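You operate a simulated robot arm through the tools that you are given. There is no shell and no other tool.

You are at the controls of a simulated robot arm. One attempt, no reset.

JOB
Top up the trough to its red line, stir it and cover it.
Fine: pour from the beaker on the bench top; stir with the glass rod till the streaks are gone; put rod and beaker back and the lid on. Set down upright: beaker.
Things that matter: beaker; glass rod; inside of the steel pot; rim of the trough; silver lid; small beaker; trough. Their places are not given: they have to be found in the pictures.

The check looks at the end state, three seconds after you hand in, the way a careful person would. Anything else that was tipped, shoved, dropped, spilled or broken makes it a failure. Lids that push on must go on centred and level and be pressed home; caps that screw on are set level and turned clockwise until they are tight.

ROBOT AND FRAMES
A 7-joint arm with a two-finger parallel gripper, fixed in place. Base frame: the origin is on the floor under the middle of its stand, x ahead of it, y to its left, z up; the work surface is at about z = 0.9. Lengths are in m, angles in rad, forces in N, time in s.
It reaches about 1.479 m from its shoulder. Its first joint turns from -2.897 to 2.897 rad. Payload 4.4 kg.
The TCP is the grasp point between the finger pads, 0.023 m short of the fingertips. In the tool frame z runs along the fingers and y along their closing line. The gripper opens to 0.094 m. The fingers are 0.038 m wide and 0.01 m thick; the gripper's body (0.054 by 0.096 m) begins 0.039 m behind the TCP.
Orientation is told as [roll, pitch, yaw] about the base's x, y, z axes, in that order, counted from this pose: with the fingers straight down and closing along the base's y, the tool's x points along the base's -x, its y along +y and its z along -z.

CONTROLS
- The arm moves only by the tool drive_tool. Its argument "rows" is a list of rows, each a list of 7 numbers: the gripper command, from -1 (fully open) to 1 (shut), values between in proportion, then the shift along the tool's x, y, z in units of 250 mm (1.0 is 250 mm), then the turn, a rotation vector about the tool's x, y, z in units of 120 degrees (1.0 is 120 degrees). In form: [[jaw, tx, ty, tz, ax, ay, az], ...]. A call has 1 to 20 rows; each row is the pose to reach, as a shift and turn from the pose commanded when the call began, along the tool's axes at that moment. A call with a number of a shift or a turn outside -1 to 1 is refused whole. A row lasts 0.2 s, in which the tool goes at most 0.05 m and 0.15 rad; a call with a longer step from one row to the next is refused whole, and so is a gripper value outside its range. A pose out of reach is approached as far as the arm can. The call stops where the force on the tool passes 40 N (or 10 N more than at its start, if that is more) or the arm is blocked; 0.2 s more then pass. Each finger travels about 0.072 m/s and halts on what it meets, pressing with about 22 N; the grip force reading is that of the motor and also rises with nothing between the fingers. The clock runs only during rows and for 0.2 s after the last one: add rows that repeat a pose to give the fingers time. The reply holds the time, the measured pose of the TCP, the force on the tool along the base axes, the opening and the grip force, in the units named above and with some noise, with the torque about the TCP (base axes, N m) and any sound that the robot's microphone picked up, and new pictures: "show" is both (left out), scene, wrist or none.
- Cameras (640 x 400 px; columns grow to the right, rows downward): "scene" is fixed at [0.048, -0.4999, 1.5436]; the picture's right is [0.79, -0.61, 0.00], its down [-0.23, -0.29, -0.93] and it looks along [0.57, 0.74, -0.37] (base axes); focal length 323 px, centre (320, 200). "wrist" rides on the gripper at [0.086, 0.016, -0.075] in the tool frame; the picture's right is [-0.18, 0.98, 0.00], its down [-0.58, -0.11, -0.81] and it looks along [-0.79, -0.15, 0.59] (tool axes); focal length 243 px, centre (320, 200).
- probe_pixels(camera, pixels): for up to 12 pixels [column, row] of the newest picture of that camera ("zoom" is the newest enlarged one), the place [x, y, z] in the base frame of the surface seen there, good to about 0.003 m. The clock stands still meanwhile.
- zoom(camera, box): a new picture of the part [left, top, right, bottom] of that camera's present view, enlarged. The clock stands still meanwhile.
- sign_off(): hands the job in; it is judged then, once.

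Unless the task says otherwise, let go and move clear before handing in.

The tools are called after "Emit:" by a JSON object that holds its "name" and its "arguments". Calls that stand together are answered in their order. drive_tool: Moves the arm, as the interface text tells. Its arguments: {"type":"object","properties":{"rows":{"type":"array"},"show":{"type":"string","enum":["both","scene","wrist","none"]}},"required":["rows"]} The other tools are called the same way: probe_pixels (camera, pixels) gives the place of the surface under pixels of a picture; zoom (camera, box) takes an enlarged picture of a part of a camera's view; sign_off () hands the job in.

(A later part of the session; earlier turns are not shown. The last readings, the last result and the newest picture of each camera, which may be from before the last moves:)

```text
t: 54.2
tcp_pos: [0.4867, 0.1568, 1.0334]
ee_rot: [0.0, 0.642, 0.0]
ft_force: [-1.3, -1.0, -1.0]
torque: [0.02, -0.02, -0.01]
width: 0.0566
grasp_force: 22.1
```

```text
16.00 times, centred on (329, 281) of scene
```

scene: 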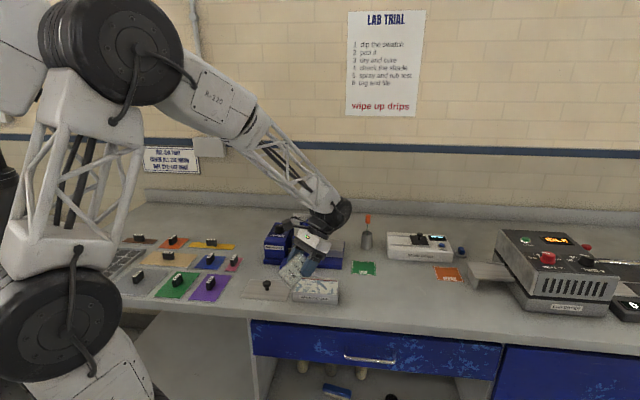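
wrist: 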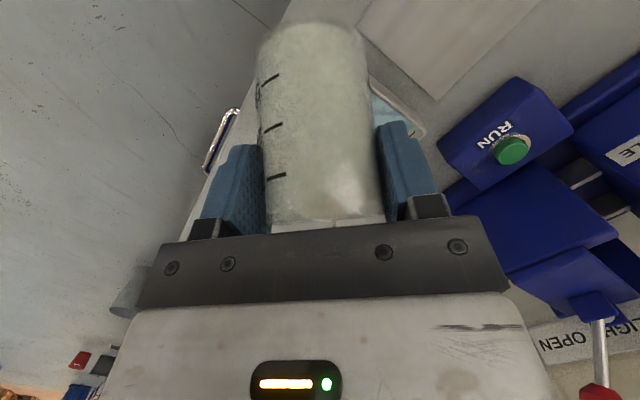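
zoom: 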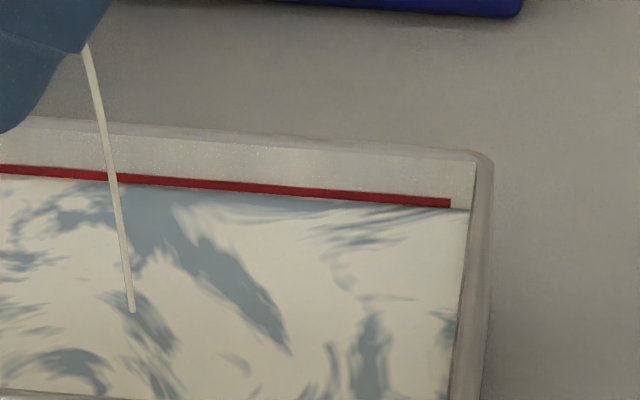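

The waterline is exactly at the lower edge of the red line. I'll hold 1.6 s more to bring it toward the middle of the line.

Emit:
{"name": "drive_tool", "arguments": {"rows": [[1, 0, 0, 0, 0, 0.005, 0], [1, 0, 0, 0, 0, 0.005, 0], [1, 0, 0, 0, 0, 0.005, 0], [1, 0, 0, 0, 0, 0.005, 0], [1, 0, 0, 0, 0, 0.005, 0], [1, 0, 0, 0, 0, 0.005, 0], [1, 0, 0, 0, 0, 0.005, 0], [1, 0, 0, 0, 0, 0.005, 0]], "show": "scene"}}

Emit:
{"name": "zoom", "arguments": {"camera": "scene", "box": [316, 273, 342, 289]}}

```text
t: 56.0
tcp_pos: [0.4858, 0.1565, 1.0333]
ee_rot: [0.001, 0.65, -0.001]
ft_force: [-0.5, -1.0, -1.7]
torque: [0.01, -0.05, 0.01]
width: 0.0564
grasp_force: 21.9
```

scene: 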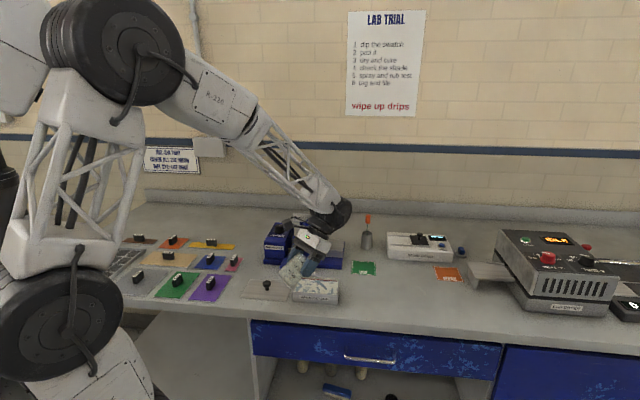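

```text
16.00 times, centred on (329, 281) of scene
```

zoom: 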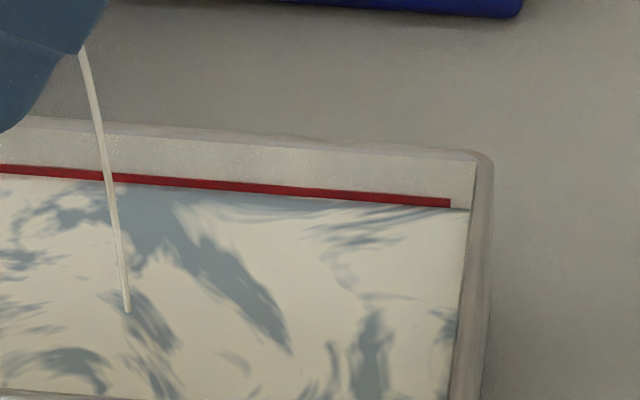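

The liquid now slightly overlaps the lower part of the red line. I'll give one last short increment, then tilt back.

Emit:
{"name": "drive_tool", "arguments": {"rows": [[1, 0, 0, 0, 0, 0.005, 0], [1, 0, 0, 0, 0, 0.005, 0], [1, 0, 0, 0, 0, 0.005, 0], [1, 0, 0, 0, 0, 0.005, 0], [1, 0, 0, 0, 0, 0.005, 0], [1, 0, 0, 0, 0, 0.005, 0], [1, 0, 0, 0, 0, 0.005, 0]], "show": "scene"}}

Emit:
{"name": "zoom", "arguments": {"camera": "scene", "box": [316, 273, 342, 289]}}

Emit:
{"name": "zoom", "arguments": {"camera": "scene", "box": [324, 276, 340, 286]}}

```text
t: 57.6
tcp_pos: [0.4874, 0.1562, 1.0334]
ee_rot: [0.001, 0.661, 0.0]
ft_force: [0.0, -0.2, -0.3]
torque: [-0.01, -0.02, -0.01]
width: 0.0565
grasp_force: 21.7
```

scene: 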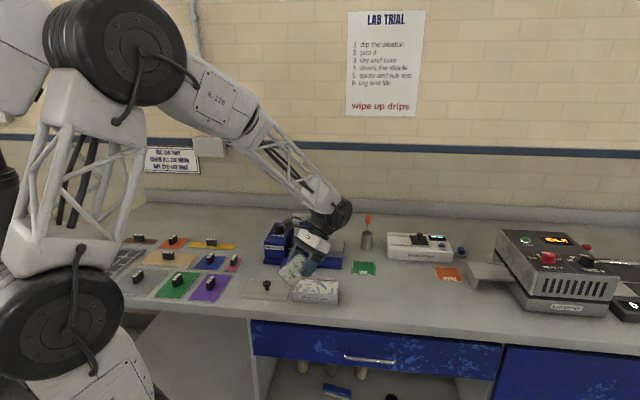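

```text
16.00 times, centred on (329, 281) of scene
```

zoom: 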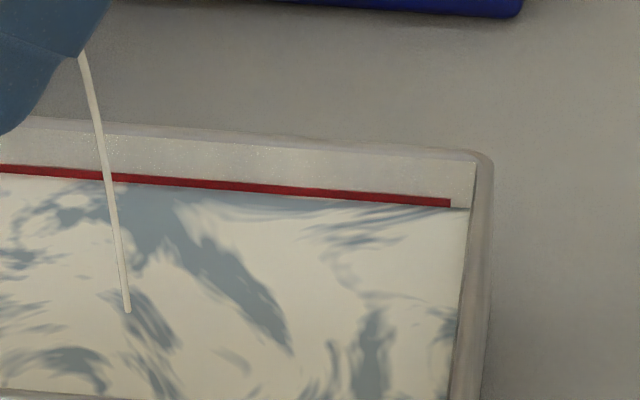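

```text
16.00 times, centred on (332, 281) of scene
```

zoom: 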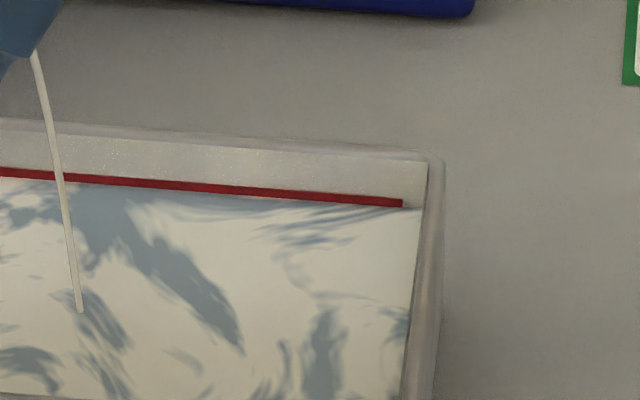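

The waterline is about 1 mm below the red line's centre and rising slowly. I'll tilt slightly more for another 2 s.

Emit:
{"name": "drive_tool", "arguments": {"rows": [[1, 0, 0, 0, 0, 0.005, 0], [1, 0, 0, 0, 0, 0.01, 0], [1, 0, 0, 0, 0, 0.01, 0], [1, 0, 0, 0, 0, 0.01, 0], [1, 0, 0, 0, 0, 0.01, 0], [1, 0, 0, 0, 0, 0.01, 0], [1, 0, 0, 0, 0, 0.01, 0], [1, 0, 0, 0, 0, 0.01, 0], [1, 0, 0, 0, 0, 0.01, 0], [1, 0, 0, 0, 0, 0.01, 0]], "show": "scene"}}

Emit:
{"name": "zoom", "arguments": {"camera": "scene", "box": [316, 273, 342, 289]}}

```text
t: 59.8
tcp_pos: [0.4866, 0.1567, 1.0331]
ee_rot: [0.001, 0.682, 0.0]
ft_force: [-0.4, 0.2, -0.4]
torque: [-0.01, -0.02, 0.01]
width: 0.0566
grasp_force: 22.4
```

scene: 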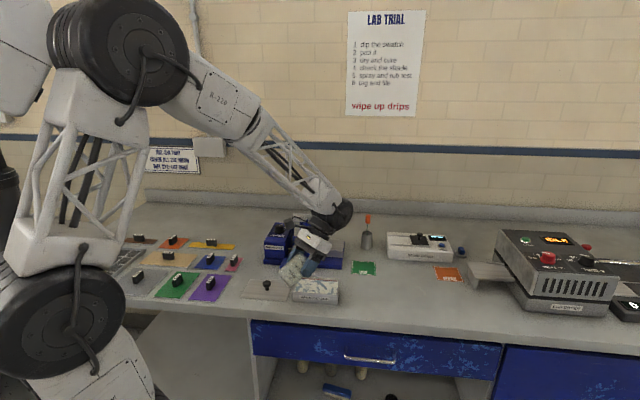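

```text
16.00 times, centred on (329, 281) of scene
```

zoom: 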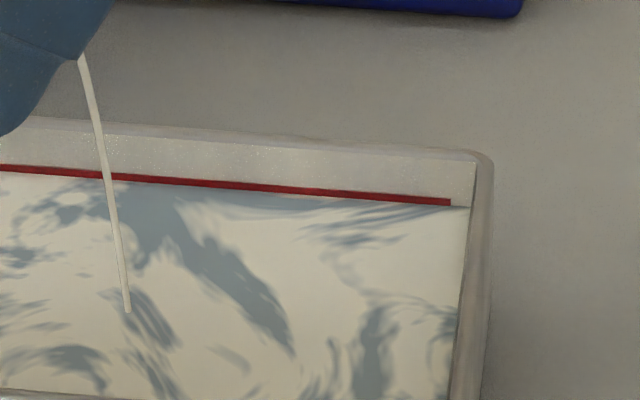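

The liquid has covered the lower third of the red line. I'll hold 1 s more, then tilt back in place to stop the flow with the lip still over the trough.

Emit:
{"name": "drive_tool", "arguments": {"rows": [[1, 0, 0, 0, 0, 0, 0], [1, 0, 0, 0, 0, 0, 0], [1, 0, 0, 0, 0, 0, 0], [1, 0, 0, 0, 0, 0, 0], [1, 0, 0, 0, 0, 0, 0], [1, 0, 0, 0, 0, -0.02, 0], [1, 0, 0, 0, 0, -0.05, 0], [1, 0, 0, 0, 0, -0.085, 0], [1, 0, 0, 0, 0, -0.12, 0], [1, 0, 0, 0, 0, -0.155, 0], [1, 0, 0, 0, 0, -0.19, 0], [1, 0, 0, 0, 0, -0.22, 0], [1, 0, 0, 0, 0, -0.24, 0], [1, 0, 0, 0, 0, -0.25, 0], [1, 0, 0, 0, 0, -0.25, 0], [1, 0, 0, 0, 0, -0.25, 0]], "show": "both"}}

Emit:
{"name": "zoom", "arguments": {"camera": "scene", "box": [285, 255, 349, 305]}}

Emit:
{"name": "zoom", "arguments": {"camera": "scene", "box": [316, 273, 342, 289]}}

```text
t: 63.2
tcp_pos: [0.4863, 0.1571, 1.0328]
ee_rot: [0.0, 0.159, 0.0]
ft_force: [0.3, -0.3, -1.0]
torque: [-0.01, -0.01, -0.01]
width: 0.057
grasp_force: 22.2
```

scene: 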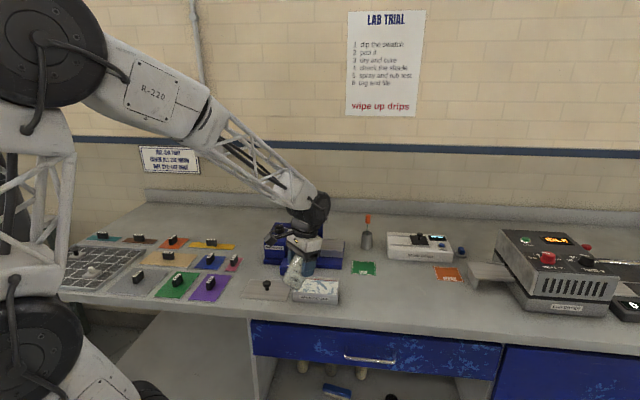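
wrist: 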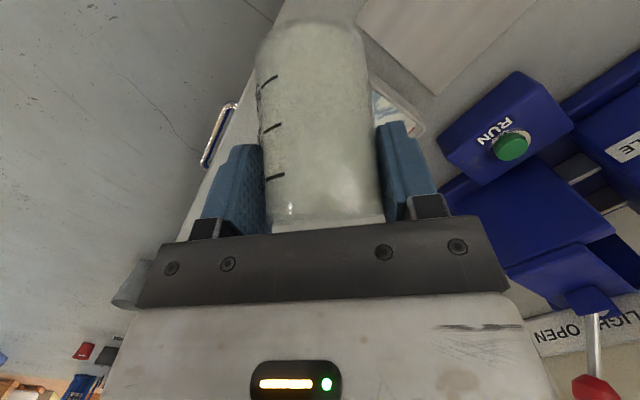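

```text
8.00 times, centred on (317, 280) of scene
```

zoom: 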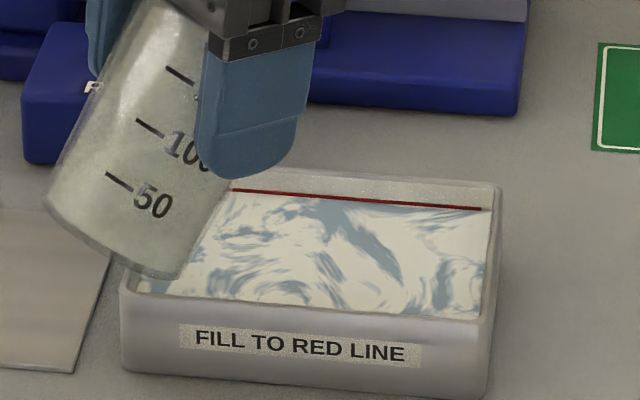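

```text
16.00 times, centred on (329, 281) of scene
```

zoom: 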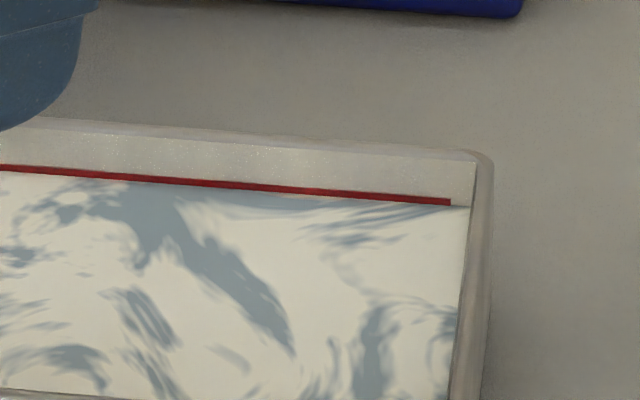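

The flow has stopped and the waterline sits at about the middle of the red line. I'll probe several liquid points and the red line to cross-check heights.

Emit:
{"name": "probe_pixels", "arguments": {"camera": "scene", "pixels": [[325, 286], [330, 286], [335, 287], [322, 289], [328, 289], [334, 290], [318, 291], [326, 292], [332, 293], [315, 284], [320, 283], [327, 284]]}}

Emit:
{"name": "probe_pixels", "arguments": {"camera": "scene", "pixels": [[318, 279.4], [320, 279.6], [322, 279.9], [324, 280.1], [326, 280.4], [328, 280.6], [330, 280.9], [332, 281.1], [334, 281.3], [336, 281.5], [323, 279.9], [327, 280.4]]}}

```text
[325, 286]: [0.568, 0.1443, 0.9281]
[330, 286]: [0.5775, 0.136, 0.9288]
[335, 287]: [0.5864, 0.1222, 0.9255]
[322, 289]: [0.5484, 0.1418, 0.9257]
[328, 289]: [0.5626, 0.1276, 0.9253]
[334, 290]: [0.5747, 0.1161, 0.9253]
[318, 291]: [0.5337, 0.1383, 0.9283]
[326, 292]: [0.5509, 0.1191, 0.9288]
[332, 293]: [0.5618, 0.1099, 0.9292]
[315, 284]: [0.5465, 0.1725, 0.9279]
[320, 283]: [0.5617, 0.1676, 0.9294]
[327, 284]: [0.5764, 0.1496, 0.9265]
```

```text
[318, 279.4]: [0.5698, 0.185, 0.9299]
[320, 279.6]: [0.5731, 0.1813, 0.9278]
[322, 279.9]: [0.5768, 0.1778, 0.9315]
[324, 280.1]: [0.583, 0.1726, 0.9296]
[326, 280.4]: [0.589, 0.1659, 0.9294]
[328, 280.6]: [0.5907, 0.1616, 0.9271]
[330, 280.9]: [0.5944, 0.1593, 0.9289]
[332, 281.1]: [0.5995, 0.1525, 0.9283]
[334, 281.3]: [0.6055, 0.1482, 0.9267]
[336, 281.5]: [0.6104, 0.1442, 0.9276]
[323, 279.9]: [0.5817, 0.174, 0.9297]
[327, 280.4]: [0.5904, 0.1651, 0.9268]
```

Averaged probes give liquid z≈0.9274 against red line z≈0.9286, within about 1 mm, so the fill is good. I'll tilt the beaker fully upright here over the trough.

Emit:
{"name": "drive_tool", "arguments": {"rows": [[1, 0, 0, 0, 0, -0.015, 0], [1, 0, 0, 0, 0, -0.04, 0], [1, 0, 0, 0, 0, -0.07, 0], [1, 0, 0, 0, 0, -0.1, 0], [1, 0, 0, 0, 0, -0.13, 0], [1, 0, 0, 0, 0, -0.16, 0], [1, 0, 0, 0, 0, -0.19, 0], [1, 0, 0, 0, 0, -0.22, 0], [1, 0, 0, 0, 0, -0.25, 0], [1, 0, 0, 0, 0, -0.28, 0], [1, 0, 0, 0, 0, -0.305, 0], [1, 0, 0, 0, 0, -0.32, 0], [1, 0, 0, 0, 0, -0.3259, 0], [1, 0, 0, 0, 0, -0.3259, 0], [1, 0, 0, 0, 0, -0.3259, 0], [1, 0, 0, 0, 0, -0.3259, 0]], "show": "both"}}

Emit:
{"name": "zoom", "arguments": {"camera": "scene", "box": [260, 225, 370, 310]}}

```text
t: 66.6
tcp_pos: [0.4864, 0.1566, 1.0334]
ee_rot: [-0.001, -0.524, -0.001]
ft_force: [-0.1, 0.3, -0.5]
torque: [-0.03, 0.01, 0.01]
width: 0.0567
grasp_force: 21.8
```

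scene: 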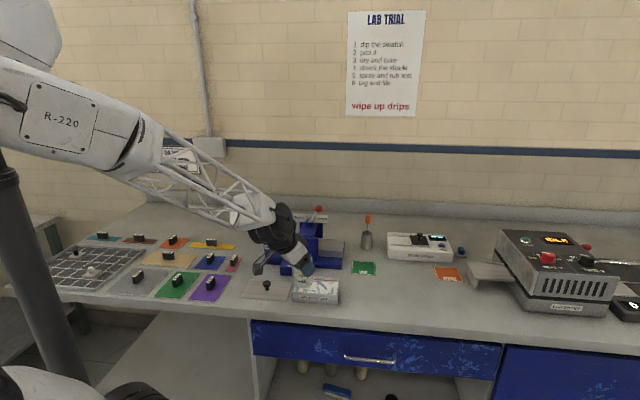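
wrist: 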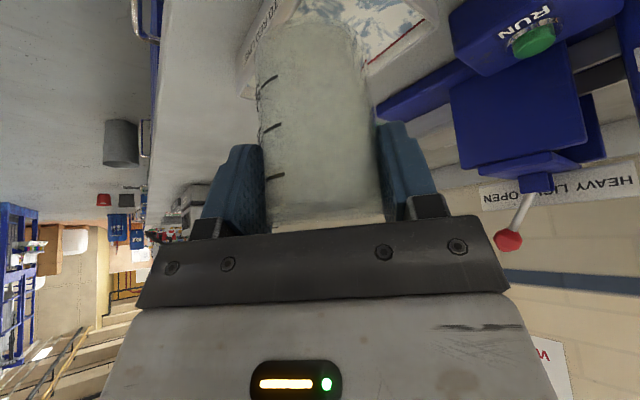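

```text
4.71 times, centred on (315, 268) of scene
```

zoom: 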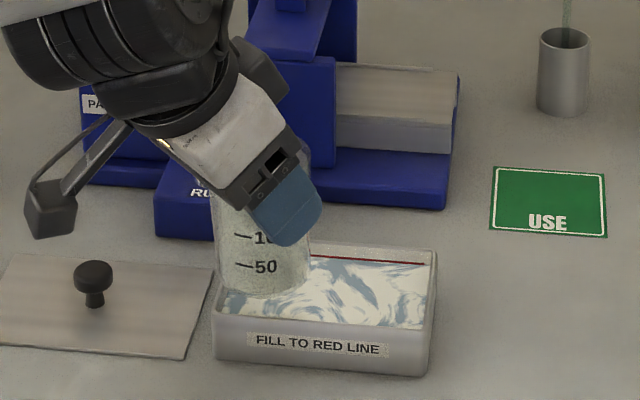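

The beaker is upright over the trough and no drips are visible. I'll lift it slightly and carry it back above its original spot.

Emit:
{"name": "drive_tool", "arguments": {"rows": [[1, -0.017, 0, -0.03, 0, 0, 0], [1, -0.0486, 0, -0.0841, 0, 0, 0], [1, -0.0847, -0.0103, -0.1113, 0, 0, 0], [1, -0.1231, -0.0362, -0.0892, 0, 0, 0], [1, -0.1767, -0.0724, -0.0582, 0, 0, 0], [1, -0.2381, -0.1138, -0.0228, 0, 0, 0], [1, -0.2994, -0.1552, 0.0126, 0, 0, 0], [1, -0.3607, -0.1965, 0.048, 0, 0, 0], [1, -0.422, -0.2379, 0.0834, 0, 0, 0], [1, -0.4834, -0.2793, 0.1188, 0, 0, 0], [1, -0.5447, -0.3207, 0.1542, 0, 0, 0], [1, -0.606, -0.362, 0.1896, 0, 0, 0], [1, -0.6673, -0.4034, 0.225, 0, 0, 0], [1, -0.7287, -0.4448, 0.2604, 0, 0, 0], [1, -0.7747, -0.4758, 0.287, 0, 0, 0], [1, -0.813, -0.5017, 0.3091, 0, 0, 0], [1, -0.836, -0.5172, 0.3224, 0, 0, 0], [1, -0.836, -0.5172, 0.3224, 0, 0, 0]], "show": "both"}}

Emit:
{"name": "zoom", "arguments": {"camera": "scene", "box": [280, 215, 430, 310]}}

```text
t: 70.4
tcp_pos: [0.7075, 0.0258, 1.0685]
ee_rot: [0.0, -0.524, 0.0]
ft_force: [0.3, 0.0, -1.1]
torque: [-0.01, -0.01, 0.0]
width: 0.0565
grasp_force: 22.1
```

scene: 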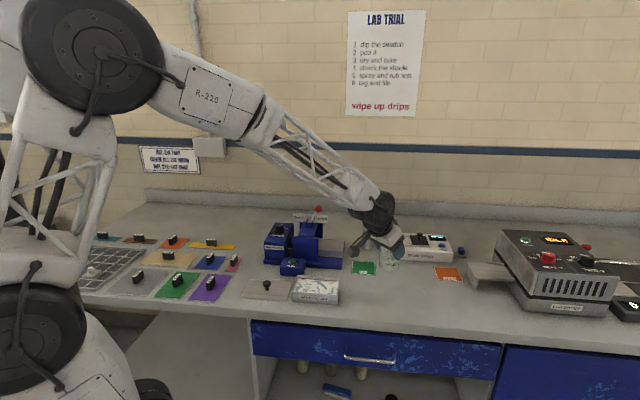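
wrist: 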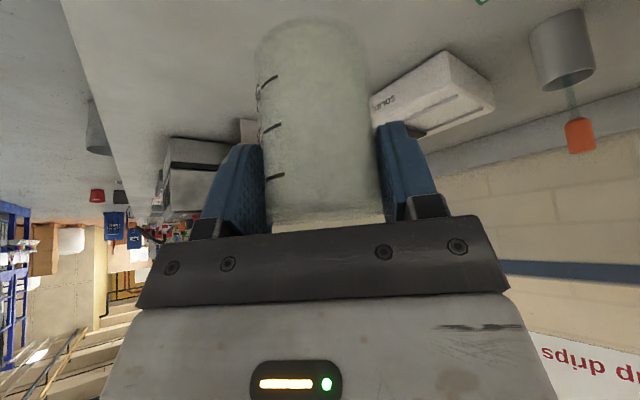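

```text
4.21 times, centred on (355, 262) of scene
```

zoom: 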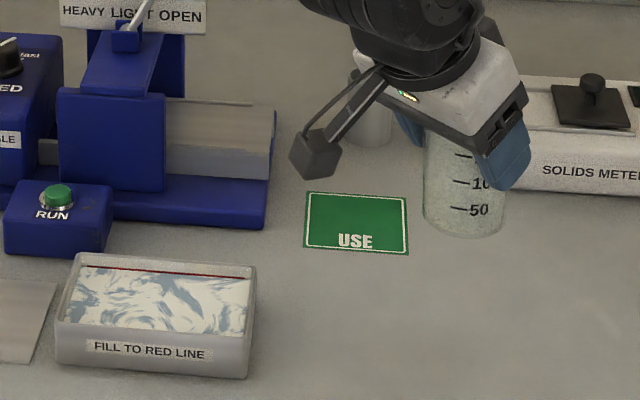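

The trough is unobstructed now. I'll zoom in to confirm the level and that the bench around it is dry.

Emit:
{"name": "zoom", "arguments": {"camera": "scene", "box": [285, 265, 349, 305]}}

Emit:
{"name": "zoom", "arguments": {"camera": "scene", "box": [294, 270, 320, 286]}}

```text
10.00 times, centred on (317, 285) of scene
```

zoom: 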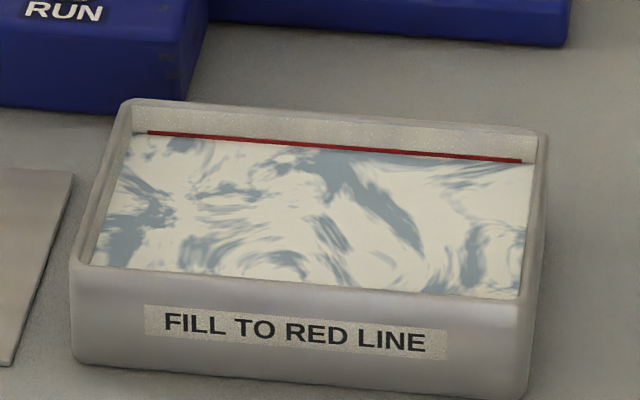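

```text
16.00 times, centred on (307, 278) of scene
```

zoom: 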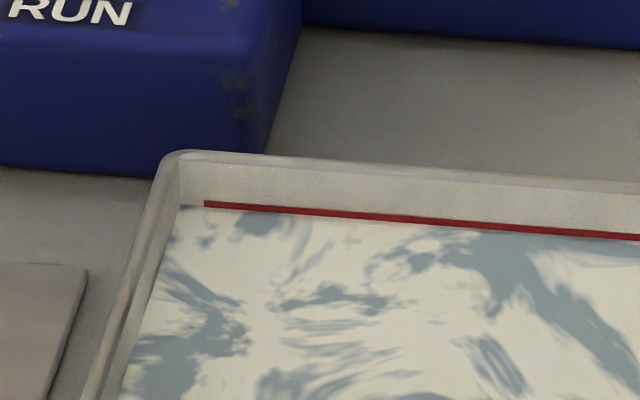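

The level sits on the red line and the surroundings are dry. I'll lower the beaker to about 2 mm above its original resting height.

Emit:
{"name": "drive_tool", "arguments": {"rows": [[1, 0.015, 0, 0.026, 0, 0, 0], [1, 0.04, 0, 0.0693, 0, 0, 0], [1, 0.07, 0, 0.1212, 0, 0, 0], [1, 0.1, 0, 0.1732, 0, 0, 0], [1, 0.13, 0, 0.2252, 0, 0, 0], [1, 0.155, 0, 0.2685, 0, 0, 0], [1, 0.175, 0, 0.3031, 0, 0, 0], [1, 0.188, 0, 0.3256, 0, 0, 0], [1, 0.195, 0, 0.3377, 0, 0, 0], [1, 0.198, 0, 0.343, 0, 0, 0], [1, 0.198, 0, 0.343, 0, 0, 0]], "show": "both"}}

Emit:
{"name": "zoom", "arguments": {"camera": "scene", "box": [340, 230, 440, 310]}}

```text
t: 72.8
tcp_pos: [0.7085, 0.0267, 0.9685]
ee_rot: [-0.001, -0.525, 0.0]
ft_force: [-0.3, -0.2, -1.3]
torque: [0.02, -0.01, 0.01]
width: 0.0566
grasp_force: 22.0
```

scene: 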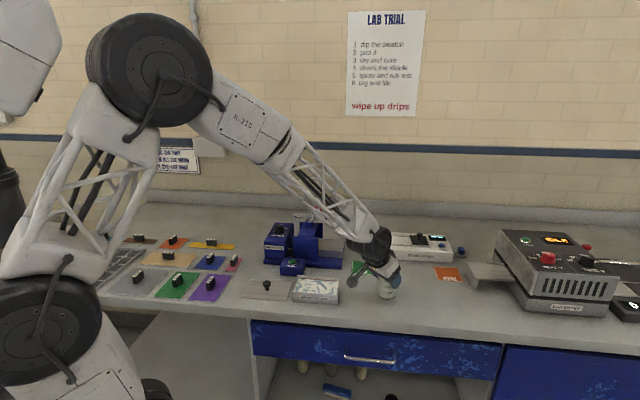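
wrist: 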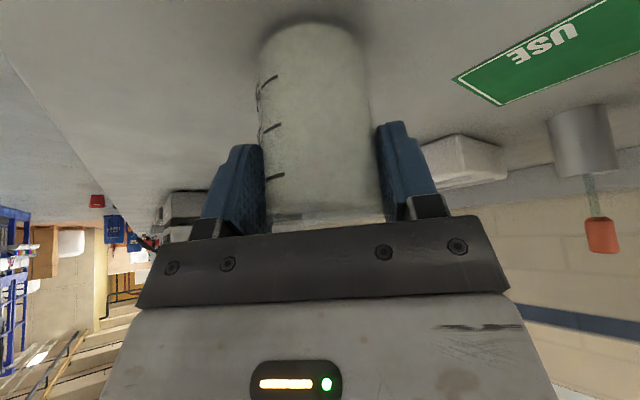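

```text
5.00 times, centred on (390, 270) of scene
```

zoom: 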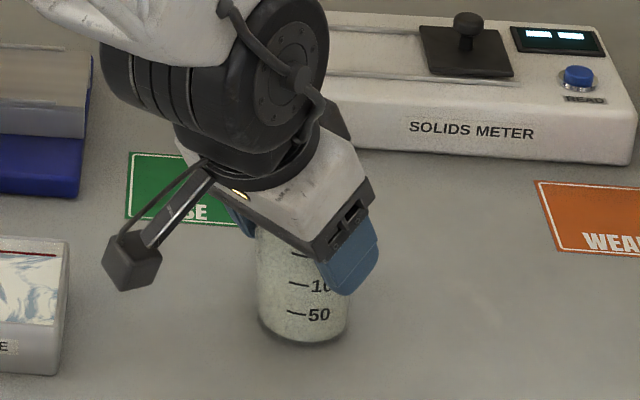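

The beaker is about 1.5 mm above the bench with no contact force yet. I'll lower it in 0.5 mm steps and watch for contact.

Emit:
{"name": "drive_tool", "arguments": {"rows": [[1, 0.001, 0, 0.0017, 0, 0, 0], [1, 0.002, 0, 0.0035, 0, 0, 0], [1, 0.003, 0, 0.0052, 0, 0, 0], [1, 0.003, 0, 0.0052, 0, 0, 0]], "show": "none"}}

```text
t: 73.8
tcp_pos: [0.7062, 0.0265, 0.9657]
ee_rot: [0.001, -0.523, -0.001]
ft_force: [0.0, 0.4, -1.1]
torque: [0.02, 0.03, 0.0]
width: 0.0567
grasp_force: 22.2
```

Fz is still about −1.1 N, so it's not yet resting. I'll go lower in small steps.

Emit:
{"name": "drive_tool", "arguments": {"rows": [[1, 0.001, 0, 0.0017, 0, 0, 0], [1, 0.002, 0, 0.0035, 0, 0, 0], [1, 0.002, 0, 0.0035, 0, 0, 0]], "show": "none"}}

Emit:
{"name": "probe_pixels", "arguments": {"camera": "scene", "pixels": [[387, 290], [387, 294], [387, 297], [387, 301], [384, 299], [392, 299]]}}

Emit:
{"name": "zoom", "arguments": {"camera": "scene", "box": [355, 272, 419, 312]}}

```text
t: 74.6
tcp_pos: [0.7077, 0.0276, 0.9667]
ee_rot: [-0.001, -0.525, -0.002]
ft_force: [-0.6, -2.6, 4.2]
torque: [-0.14, 0.11, 0.04]
width: 0.0566
grasp_force: 22.1
```

```text
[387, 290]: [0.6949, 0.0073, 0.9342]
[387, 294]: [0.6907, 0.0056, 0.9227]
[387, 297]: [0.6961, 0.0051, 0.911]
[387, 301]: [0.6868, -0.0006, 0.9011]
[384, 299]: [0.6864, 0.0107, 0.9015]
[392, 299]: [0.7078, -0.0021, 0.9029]
```

```text
10.00 times, centred on (387, 292) of scene
```

zoom: 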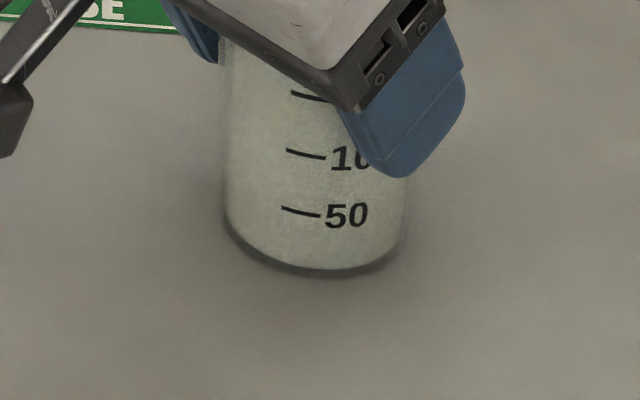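

Contact shows as Fz of +4.2 N, so the beaker is resting on the bench. I'll open the jaws gradually to release it.

Emit:
{"name": "drive_tool", "arguments": {"rows": [[-0.15, 0, 0, 0, 0, 0, 0], [-0.22, 0, 0, 0, 0, 0, 0], [-0.26, 0, 0, 0, 0, 0, 0], [-0.32, 0, 0, 0, 0, 0, 0], [-0.45, 0, 0, 0, 0, 0, 0], [-0.7, 0, 0, 0, 0, 0, 0], [-1, 0, 0, 0, 0, 0, 0], [-1, 0, 0, 0, 0, 0, 0], [-1, 0, 0, 0, 0, 0, 0]], "show": "both"}}

Emit:
{"name": "zoom", "arguments": {"camera": "wrist", "box": [200, 0, 440, 240]}}

```text
t: 76.6
tcp_pos: [0.7078, 0.028, 0.9663]
ee_rot: [-0.001, -0.523, -0.001]
ft_force: [0.0, 0.3, 0.2]
torque: [-0.05, -0.02, -0.01]
width: 0.0941
grasp_force: 0.0
```

scene: 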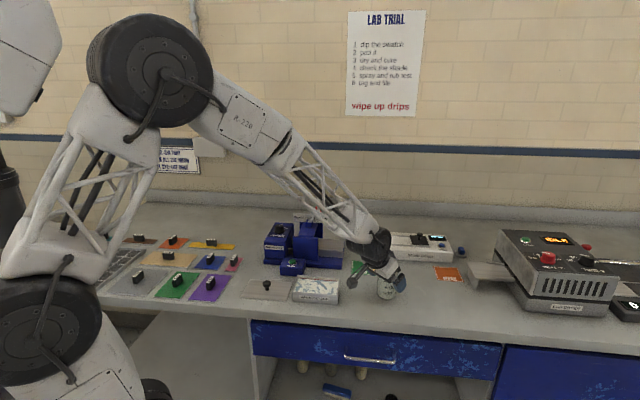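
wrist: 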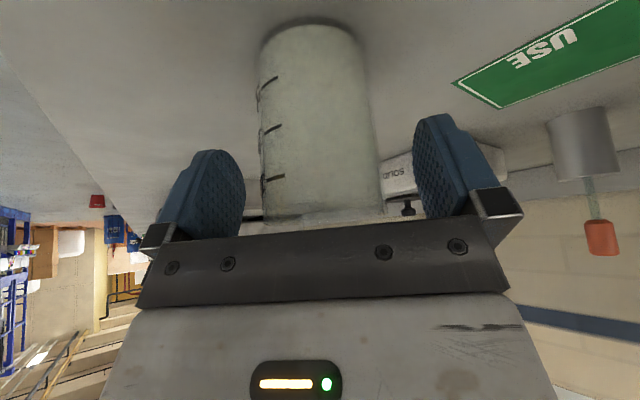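

```text
1.67 times, centred on (320, 120) of wrist
```

zoom: 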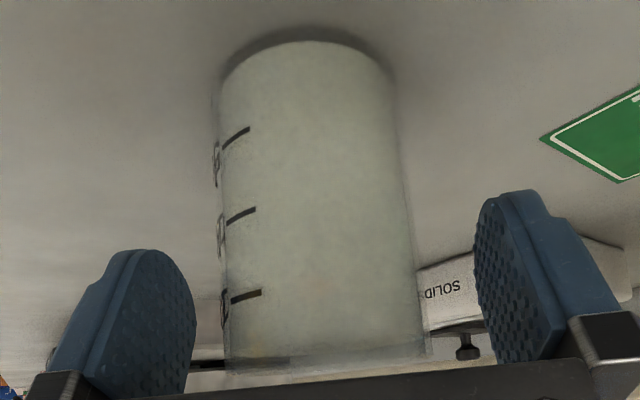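

The jaws are fully open and the beaker stands upright on its own. I'll back straight out along the finger axis, then up.

Emit:
{"name": "drive_tool", "arguments": {"rows": [[-1, 0, 0, -0.04, 0, 0, 0], [-1, 0, 0, -0.1, 0, 0, 0], [-1, 0, 0, -0.18, 0, 0, 0], [-1, 0, 0, -0.28, 0, 0, 0], [-1, 0, 0, -0.4, 0, 0, 0], [-1, 0, 0, -0.52, 0, 0, 0], [-1, 0, 0, -0.62, 0, 0, 0], [-1, 0, 0, -0.62, 0, 0, 0]], "show": "both"}}

Emit:
{"name": "zoom", "arguments": {"camera": "scene", "box": [340, 240, 440, 310]}}

Emit:
{"name": "zoom", "arguments": {"camera": "wrist", "box": [240, 0, 420, 120]}}

```text
t: 78.4
tcp_pos: [0.6308, 0.0274, 1.1018]
ee_rot: [0.001, -0.524, -0.001]
ft_force: [-0.2, -0.3, 0.5]
torque: [0.0, -0.01, 0.0]
width: 0.094
grasp_force: 0.0
```

scene: 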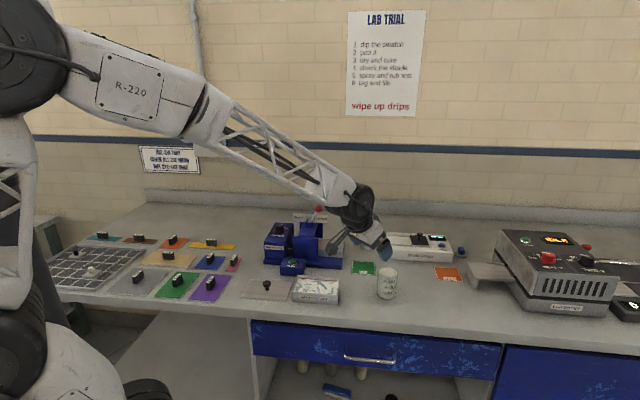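
wrist: 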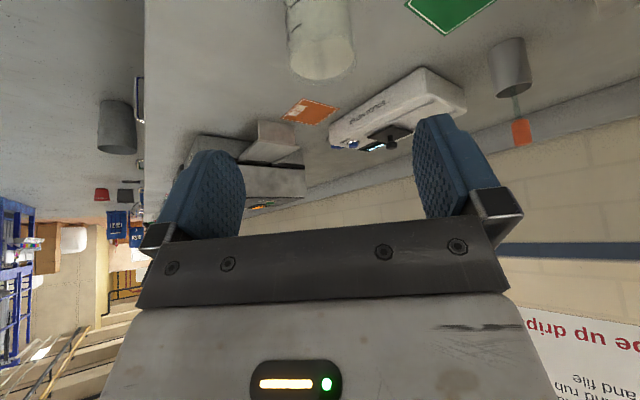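

```text
5.71 times, centred on (390, 275) of scene
```

zoom: 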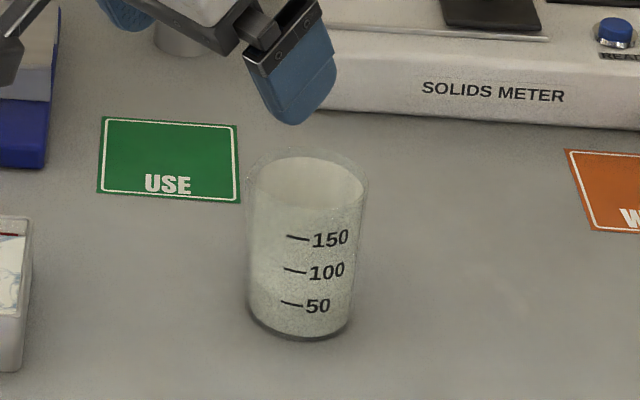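

```text
3.33 times, centred on (330, 60) of wrist
```

zoom: 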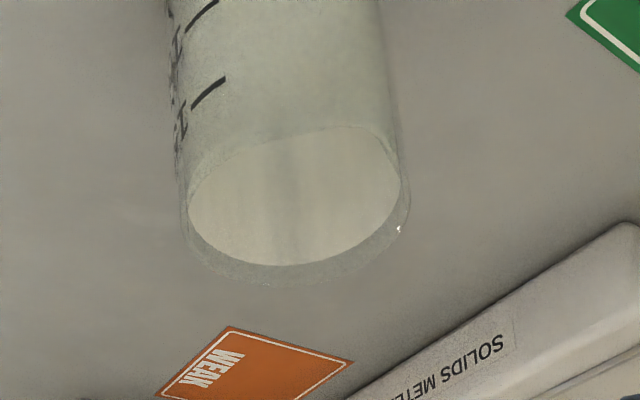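

The beaker is back at its original spot, upright, with a dry bench around it. Next I'll bring the gripper vertical and move above the rod handle.

Emit:
{"name": "drive_tool", "arguments": {"rows": [[-1, -0.06, 0.04, -0.03, 0, 0.0, 0], [-1, -0.13, 0.1, -0.02, 0, 0.02, 0], [-1, -0.2, 0.17, 0.0, 0, 0.045, 0], [-1, -0.28, 0.25, 0.03, 0, 0.07, 0], [-1, -0.36, 0.34, 0.06, 0, 0.095, 0], [-1, -0.44, 0.43, 0.09, 0, 0.12, 0], [-1, -0.52, 0.52, 0.12, 0, 0.145, 0], [-1, -0.6, 0.61, 0.15, 0, 0.17, 0], [-1, -0.68, 0.7, 0.18, 0, 0.195, 0], [-1, -0.76, 0.78, 0.21, 0, 0.22, 0], [-1, -0.84, 0.86, 0.24, 0, 0.24, 0], [-1, -0.9, 0.93, 0.26, 0, 0.25, 0], [-1, -0.937, 0.964, 0.273, 0, 0.25, 0], [-1, -0.937, 0.964, 0.273, 0, 0.25, 0]], "show": "both"}}

```text
t: 81.4
tcp_pos: [0.867, 0.2678, 1.1588]
ee_rot: [-0.001, 0.001, 0.001]
ft_force: [-0.6, -0.1, 0.3]
torque: [0.01, -0.02, -0.05]
width: 0.094
grasp_force: 0.0
```

scene: 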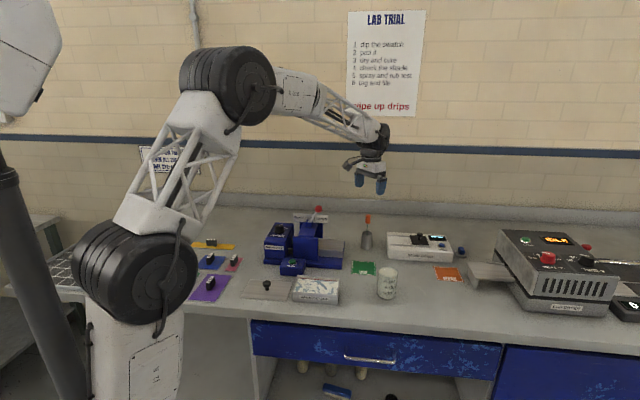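
wrist: 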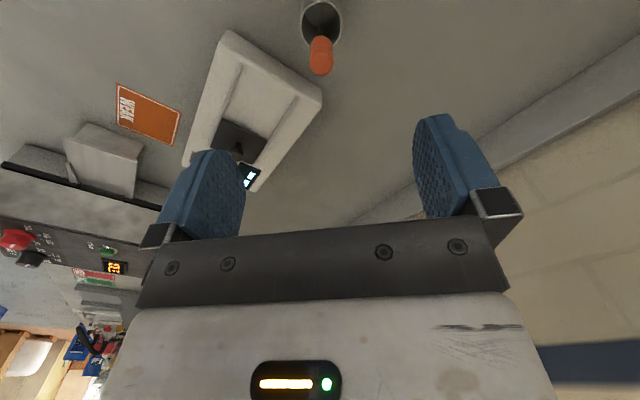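

The gripper is vertical directly above the rod, with the orange handle at (320,55) in the wrist view, matching my projection. I'll zoom in to refine the alignment.

Emit:
{"name": "zoom", "arguments": {"camera": "wrist", "box": [270, 0, 370, 90]}}

Emit:
{"name": "zoom", "arguments": {"camera": "scene", "box": [340, 165, 404, 255]}}

Emit:
{"name": "probe_pixels", "arguments": {"camera": "wrist", "pixels": [[320, 66], [320, 70], [315, 60], [326, 60], [320, 50], [320, 42], [306, 20], [338, 20], [322, 40], [322, 5], [316, 30], [322, 30]]}}

```text
4.44 times, centred on (320, 45) of wrist
```

zoom: 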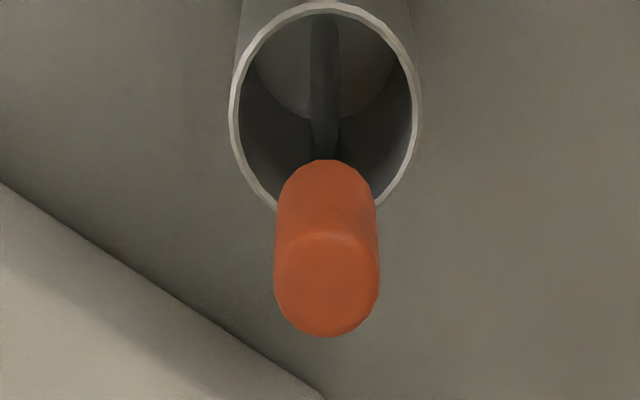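

```text
4.44 times, centred on (372, 210) of scene
```

zoom: 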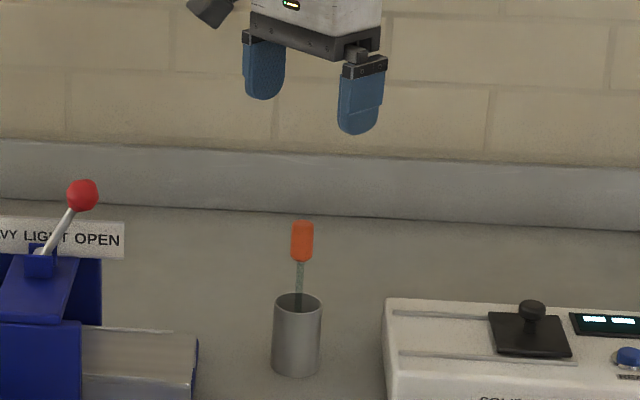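

```text
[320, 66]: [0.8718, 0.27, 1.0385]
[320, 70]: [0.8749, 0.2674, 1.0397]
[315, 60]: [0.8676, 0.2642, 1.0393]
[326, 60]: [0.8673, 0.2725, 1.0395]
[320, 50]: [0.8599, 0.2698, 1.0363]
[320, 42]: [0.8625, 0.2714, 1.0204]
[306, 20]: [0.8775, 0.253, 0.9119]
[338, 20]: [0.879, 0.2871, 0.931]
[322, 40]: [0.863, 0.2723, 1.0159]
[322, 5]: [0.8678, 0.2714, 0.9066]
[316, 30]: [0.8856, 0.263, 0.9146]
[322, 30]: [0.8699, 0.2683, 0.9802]
```

The handle top is centred at about (0.868,0.2685,1.040), 18 mm across, and the rod is vertical. I'll descend straight to grip it at z≈1.025.

Emit:
{"name": "drive_tool", "arguments": {"rows": [[-1, -0.001, 0.001, 0.06, 0, 0, 0], [-1, -0.002, 0.002, 0.15, 0, 0, 0], [-1, -0.003, 0.003, 0.25, 0, 0, 0], [-1, -0.004, 0.003, 0.34, 0, 0, 0], [-1, -0.004, 0.003, 0.42, 0, 0, 0], [-1, -0.004, 0.003, 0.48, 0, 0, 0], [-1, -0.004, 0.003, 0.52, 0, 0, 0], [-1, -0.004, 0.003, 0.535, 0, 0, 0], [-1, -0.004, 0.003, 0.535, 0, 0, 0]], "show": "both"}}

Emit:
{"name": "zoom", "arguments": {"camera": "wrist", "box": [200, 50, 460, 240]}}

Emit:
{"name": "zoom", "arguments": {"camera": "scene", "box": [330, 185, 410, 255]}}

```text
t: 83.4
tcp_pos: [0.8686, 0.2687, 1.0253]
ee_rot: [-0.001, 0.0, -0.001]
ft_force: [0.5, -0.3, 0.3]
torque: [-0.03, -0.02, 0.02]
width: 0.094
grasp_force: 0.1
```

scene: 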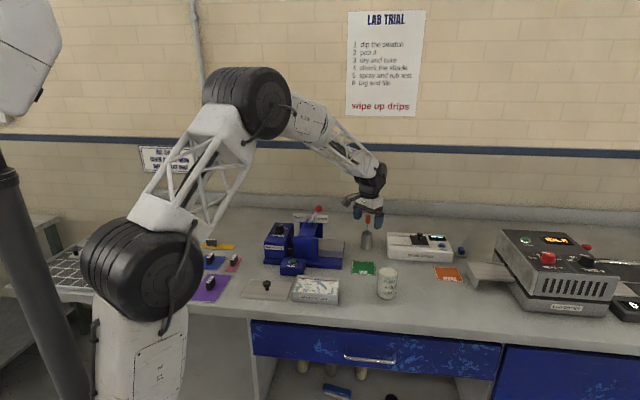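
wrist: 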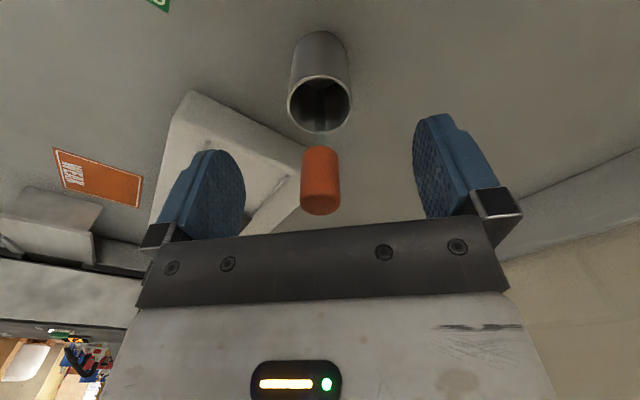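

```text
2.11 times, centred on (330, 145) of wrist
```

zoom: 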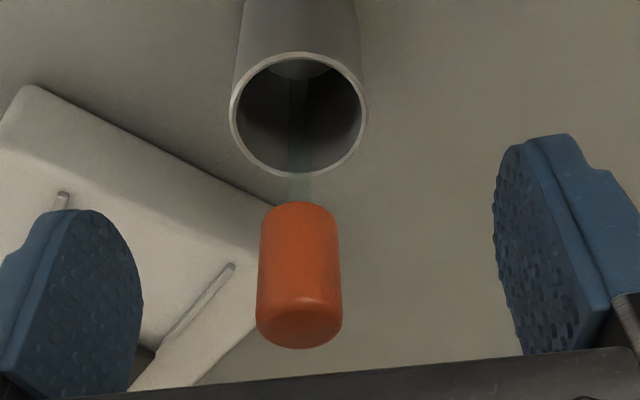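

```text
5.71 times, centred on (370, 220) of scene
```

zoom: 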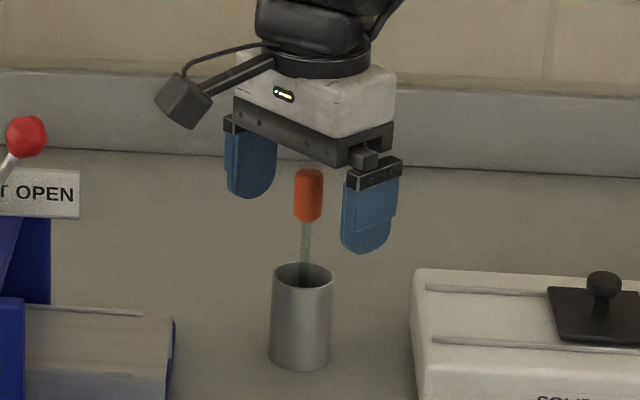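

The orange handle is centred between the open pads. I'll close on it.

Emit:
{"name": "drive_tool", "arguments": {"rows": [[0.2, 0, 0, 0, 0, 0, 0], [0.5, 0, 0, 0, 0, 0, 0], [1, 0, 0, 0, 0, 0, 0], [1, 0, 0, 0, 0, 0, 0], [1, 0, 0, 0, 0, 0, 0], [1, 0, 0, 0, 0, 0, 0], [1, 0, 0, 0, 0, 0, 0]], "show": "both"}}

Emit:
{"name": "zoom", "arguments": {"camera": "wrist", "box": [200, 50, 460, 240]}}

Emit:
{"name": "zoom", "arguments": {"camera": "scene", "box": [330, 185, 410, 255]}}

```text
t: 85.0
tcp_pos: [0.8687, 0.2681, 1.025]
ee_rot: [0.0, 0.001, 0.0]
ft_force: [0.5, -0.2, 0.9]
torque: [-0.02, -0.04, -0.01]
width: 0.0177
grasp_force: 21.7
```

scene: 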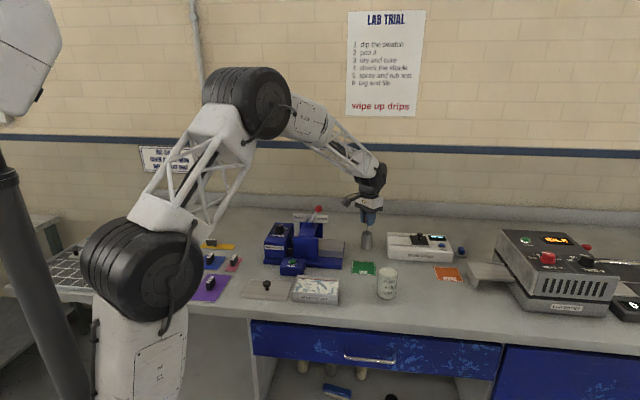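
wrist: 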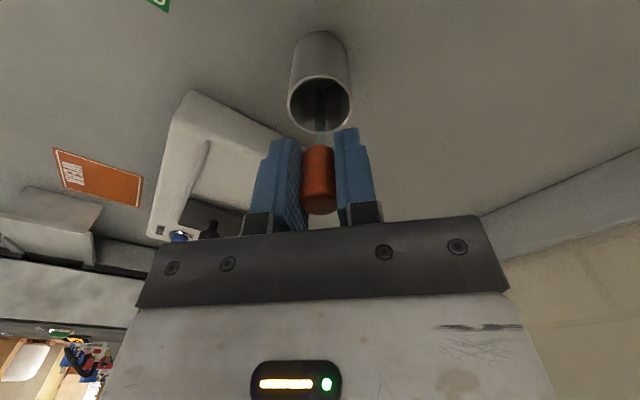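

```text
2.11 times, centred on (330, 145) of wrist
```

zoom: 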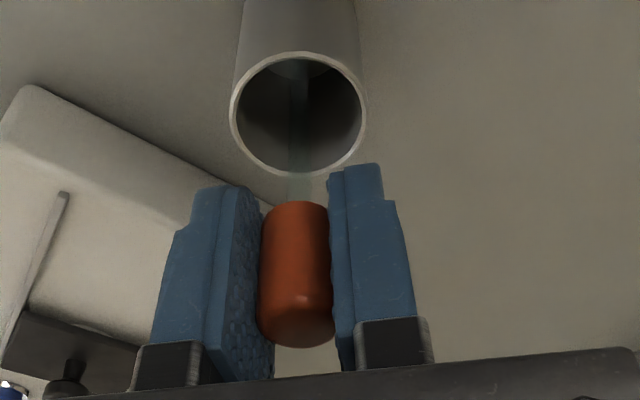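

```text
5.71 times, centred on (370, 220) of scene
```

zoom: 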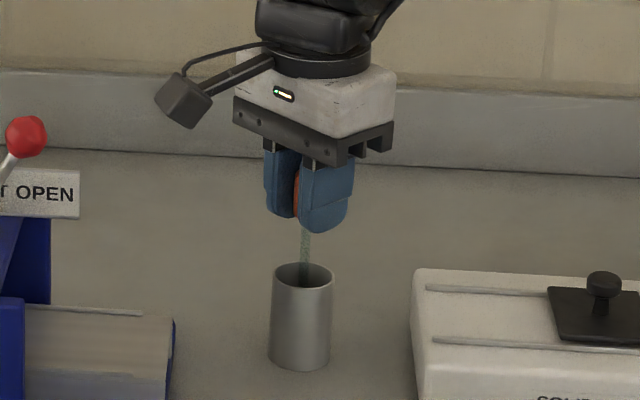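

The rod handle is gripped with an 18 mm width and 22 N. I'll lift straight up 0.13 m so the tip clears the pot and the mangle.

Emit:
{"name": "drive_tool", "arguments": {"rows": [[1, 0, 0, -0.02, 0, 0, 0], [1, 0, 0, -0.06, 0, 0, 0], [1, 0, 0, -0.12, 0, 0, 0], [1, 0, 0, -0.2, 0, 0, 0], [1, 0, 0, -0.28, 0, 0, 0], [1, 0, 0, -0.36, 0, 0, 0], [1, 0, 0, -0.44, 0, 0, 0], [1, 0, 0, -0.5, 0, 0, 0], [1, 0, 0, -0.52, 0, 0, 0], [1, 0, 0, -0.52, 0, 0, 0]], "show": "both"}}

Emit:
{"name": "zoom", "arguments": {"camera": "scene", "box": [320, 150, 420, 255]}}

Emit:
{"name": "zoom", "arguments": {"camera": "wrist", "box": [200, 0, 460, 240]}}

```text
t: 87.2
tcp_pos: [0.8687, 0.2694, 1.1545]
ee_rot: [0.0, 0.0, 0.001]
ft_force: [0.3, 0.0, -0.7]
torque: [-0.03, -0.01, -0.02]
width: 0.0176
grasp_force: 21.5
```

scene: 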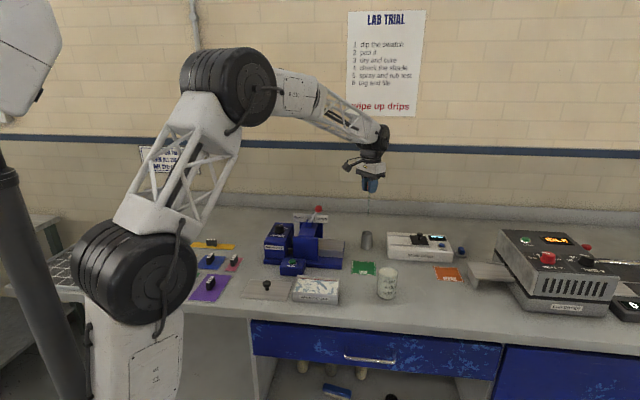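
wrist: 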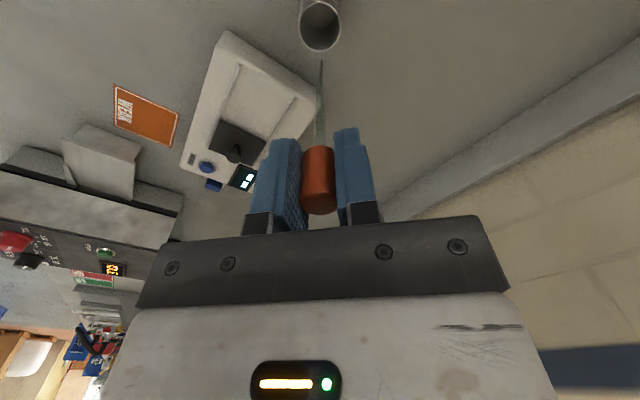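

```text
3.81 times, centred on (370, 202) of scene
```

zoom: 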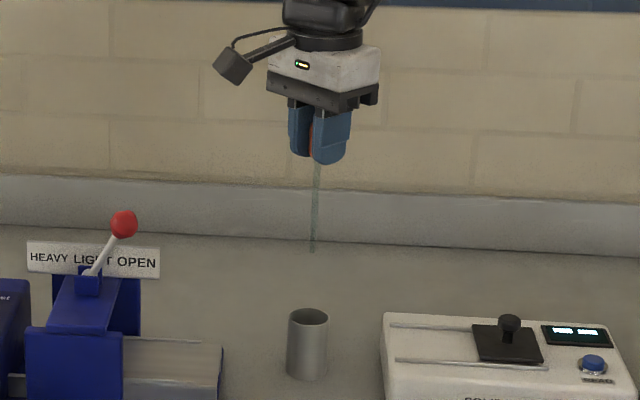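

```text
1.67 times, centred on (330, 120) of wrist
```

zoom: 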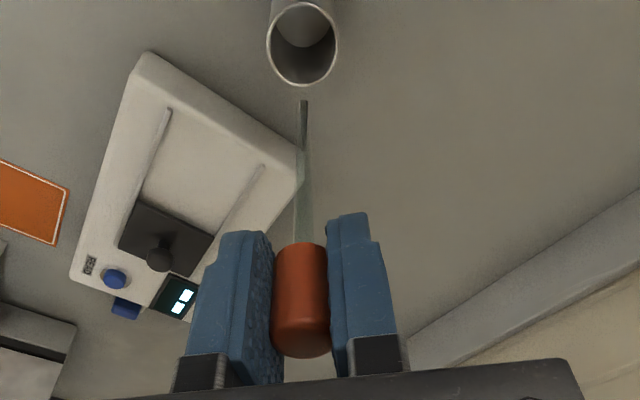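

The rod is out of the pot, hanging straight, with its tip about 0.117 m below the TCP. Before crossing to the trough I'll probe the mangle's heights along the path.

Emit:
{"name": "probe_pixels", "arguments": {"camera": "scene", "pixels": [[318, 209], [315, 218], [310, 228], [305, 245], [330, 243], [340, 248], [342, 262], [320, 235], [343, 240], [295, 217], [327, 217], [316, 250]]}}

```text
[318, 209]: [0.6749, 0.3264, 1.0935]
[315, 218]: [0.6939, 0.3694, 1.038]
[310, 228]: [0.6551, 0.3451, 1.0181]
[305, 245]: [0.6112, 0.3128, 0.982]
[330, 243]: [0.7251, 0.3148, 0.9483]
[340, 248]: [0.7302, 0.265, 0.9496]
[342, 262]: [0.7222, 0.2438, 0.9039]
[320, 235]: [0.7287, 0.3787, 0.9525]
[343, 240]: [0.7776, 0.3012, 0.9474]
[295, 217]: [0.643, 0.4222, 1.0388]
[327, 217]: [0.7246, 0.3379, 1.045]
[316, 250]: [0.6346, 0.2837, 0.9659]
```

The lever ball tops out near z≈1.10 at (0.675,0.326), so I'll swing the rod around at lower y, well clear of both the mangle and the beaker.

Emit:
{"name": "drive_tool", "arguments": {"rows": [[1, 0.03, -0.03, 0, 0, 0, 0], [1, 0.09, -0.08, 0, 0, 0, 0], [1, 0.17, -0.15, 0, 0, 0, 0], [1, 0.26, -0.22, 0, 0, 0, 0], [1, 0.35, -0.29, 0, 0, 0, 0], [1, 0.44, -0.36, 0, 0, 0, 0], [1, 0.53, -0.42, 0, 0, 0, 0], [1, 0.63, -0.46, 0, 0, 0, 0], [1, 0.73, -0.474, 0, 0, 0, 0], [1, 0.82, -0.474, 0, 0, 0, 0], [1, 0.9, -0.474, 0, 0, 0, 0], [1, 0.952, -0.474, 0, 0, 0, 0], [1, 0.952, -0.474, 0, 0, 0, 0]], "show": "scene"}}

```text
t: 90.0
tcp_pos: [0.6309, 0.1514, 1.1558]
ee_rot: [0.0, -0.001, -0.001]
ft_force: [-0.2, -0.6, 0.5]
torque: [-0.01, 0.04, 0.03]
width: 0.0176
grasp_force: 22.1
```

scene: 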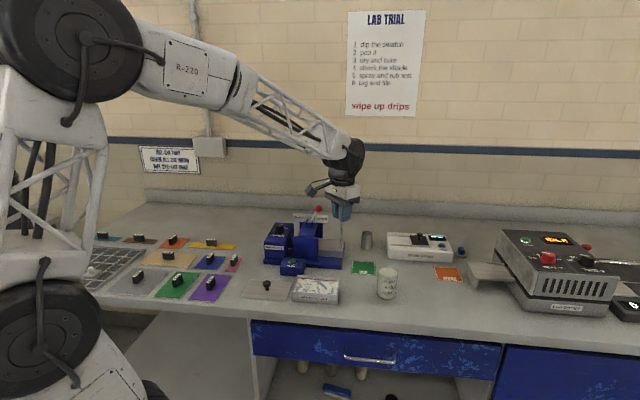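

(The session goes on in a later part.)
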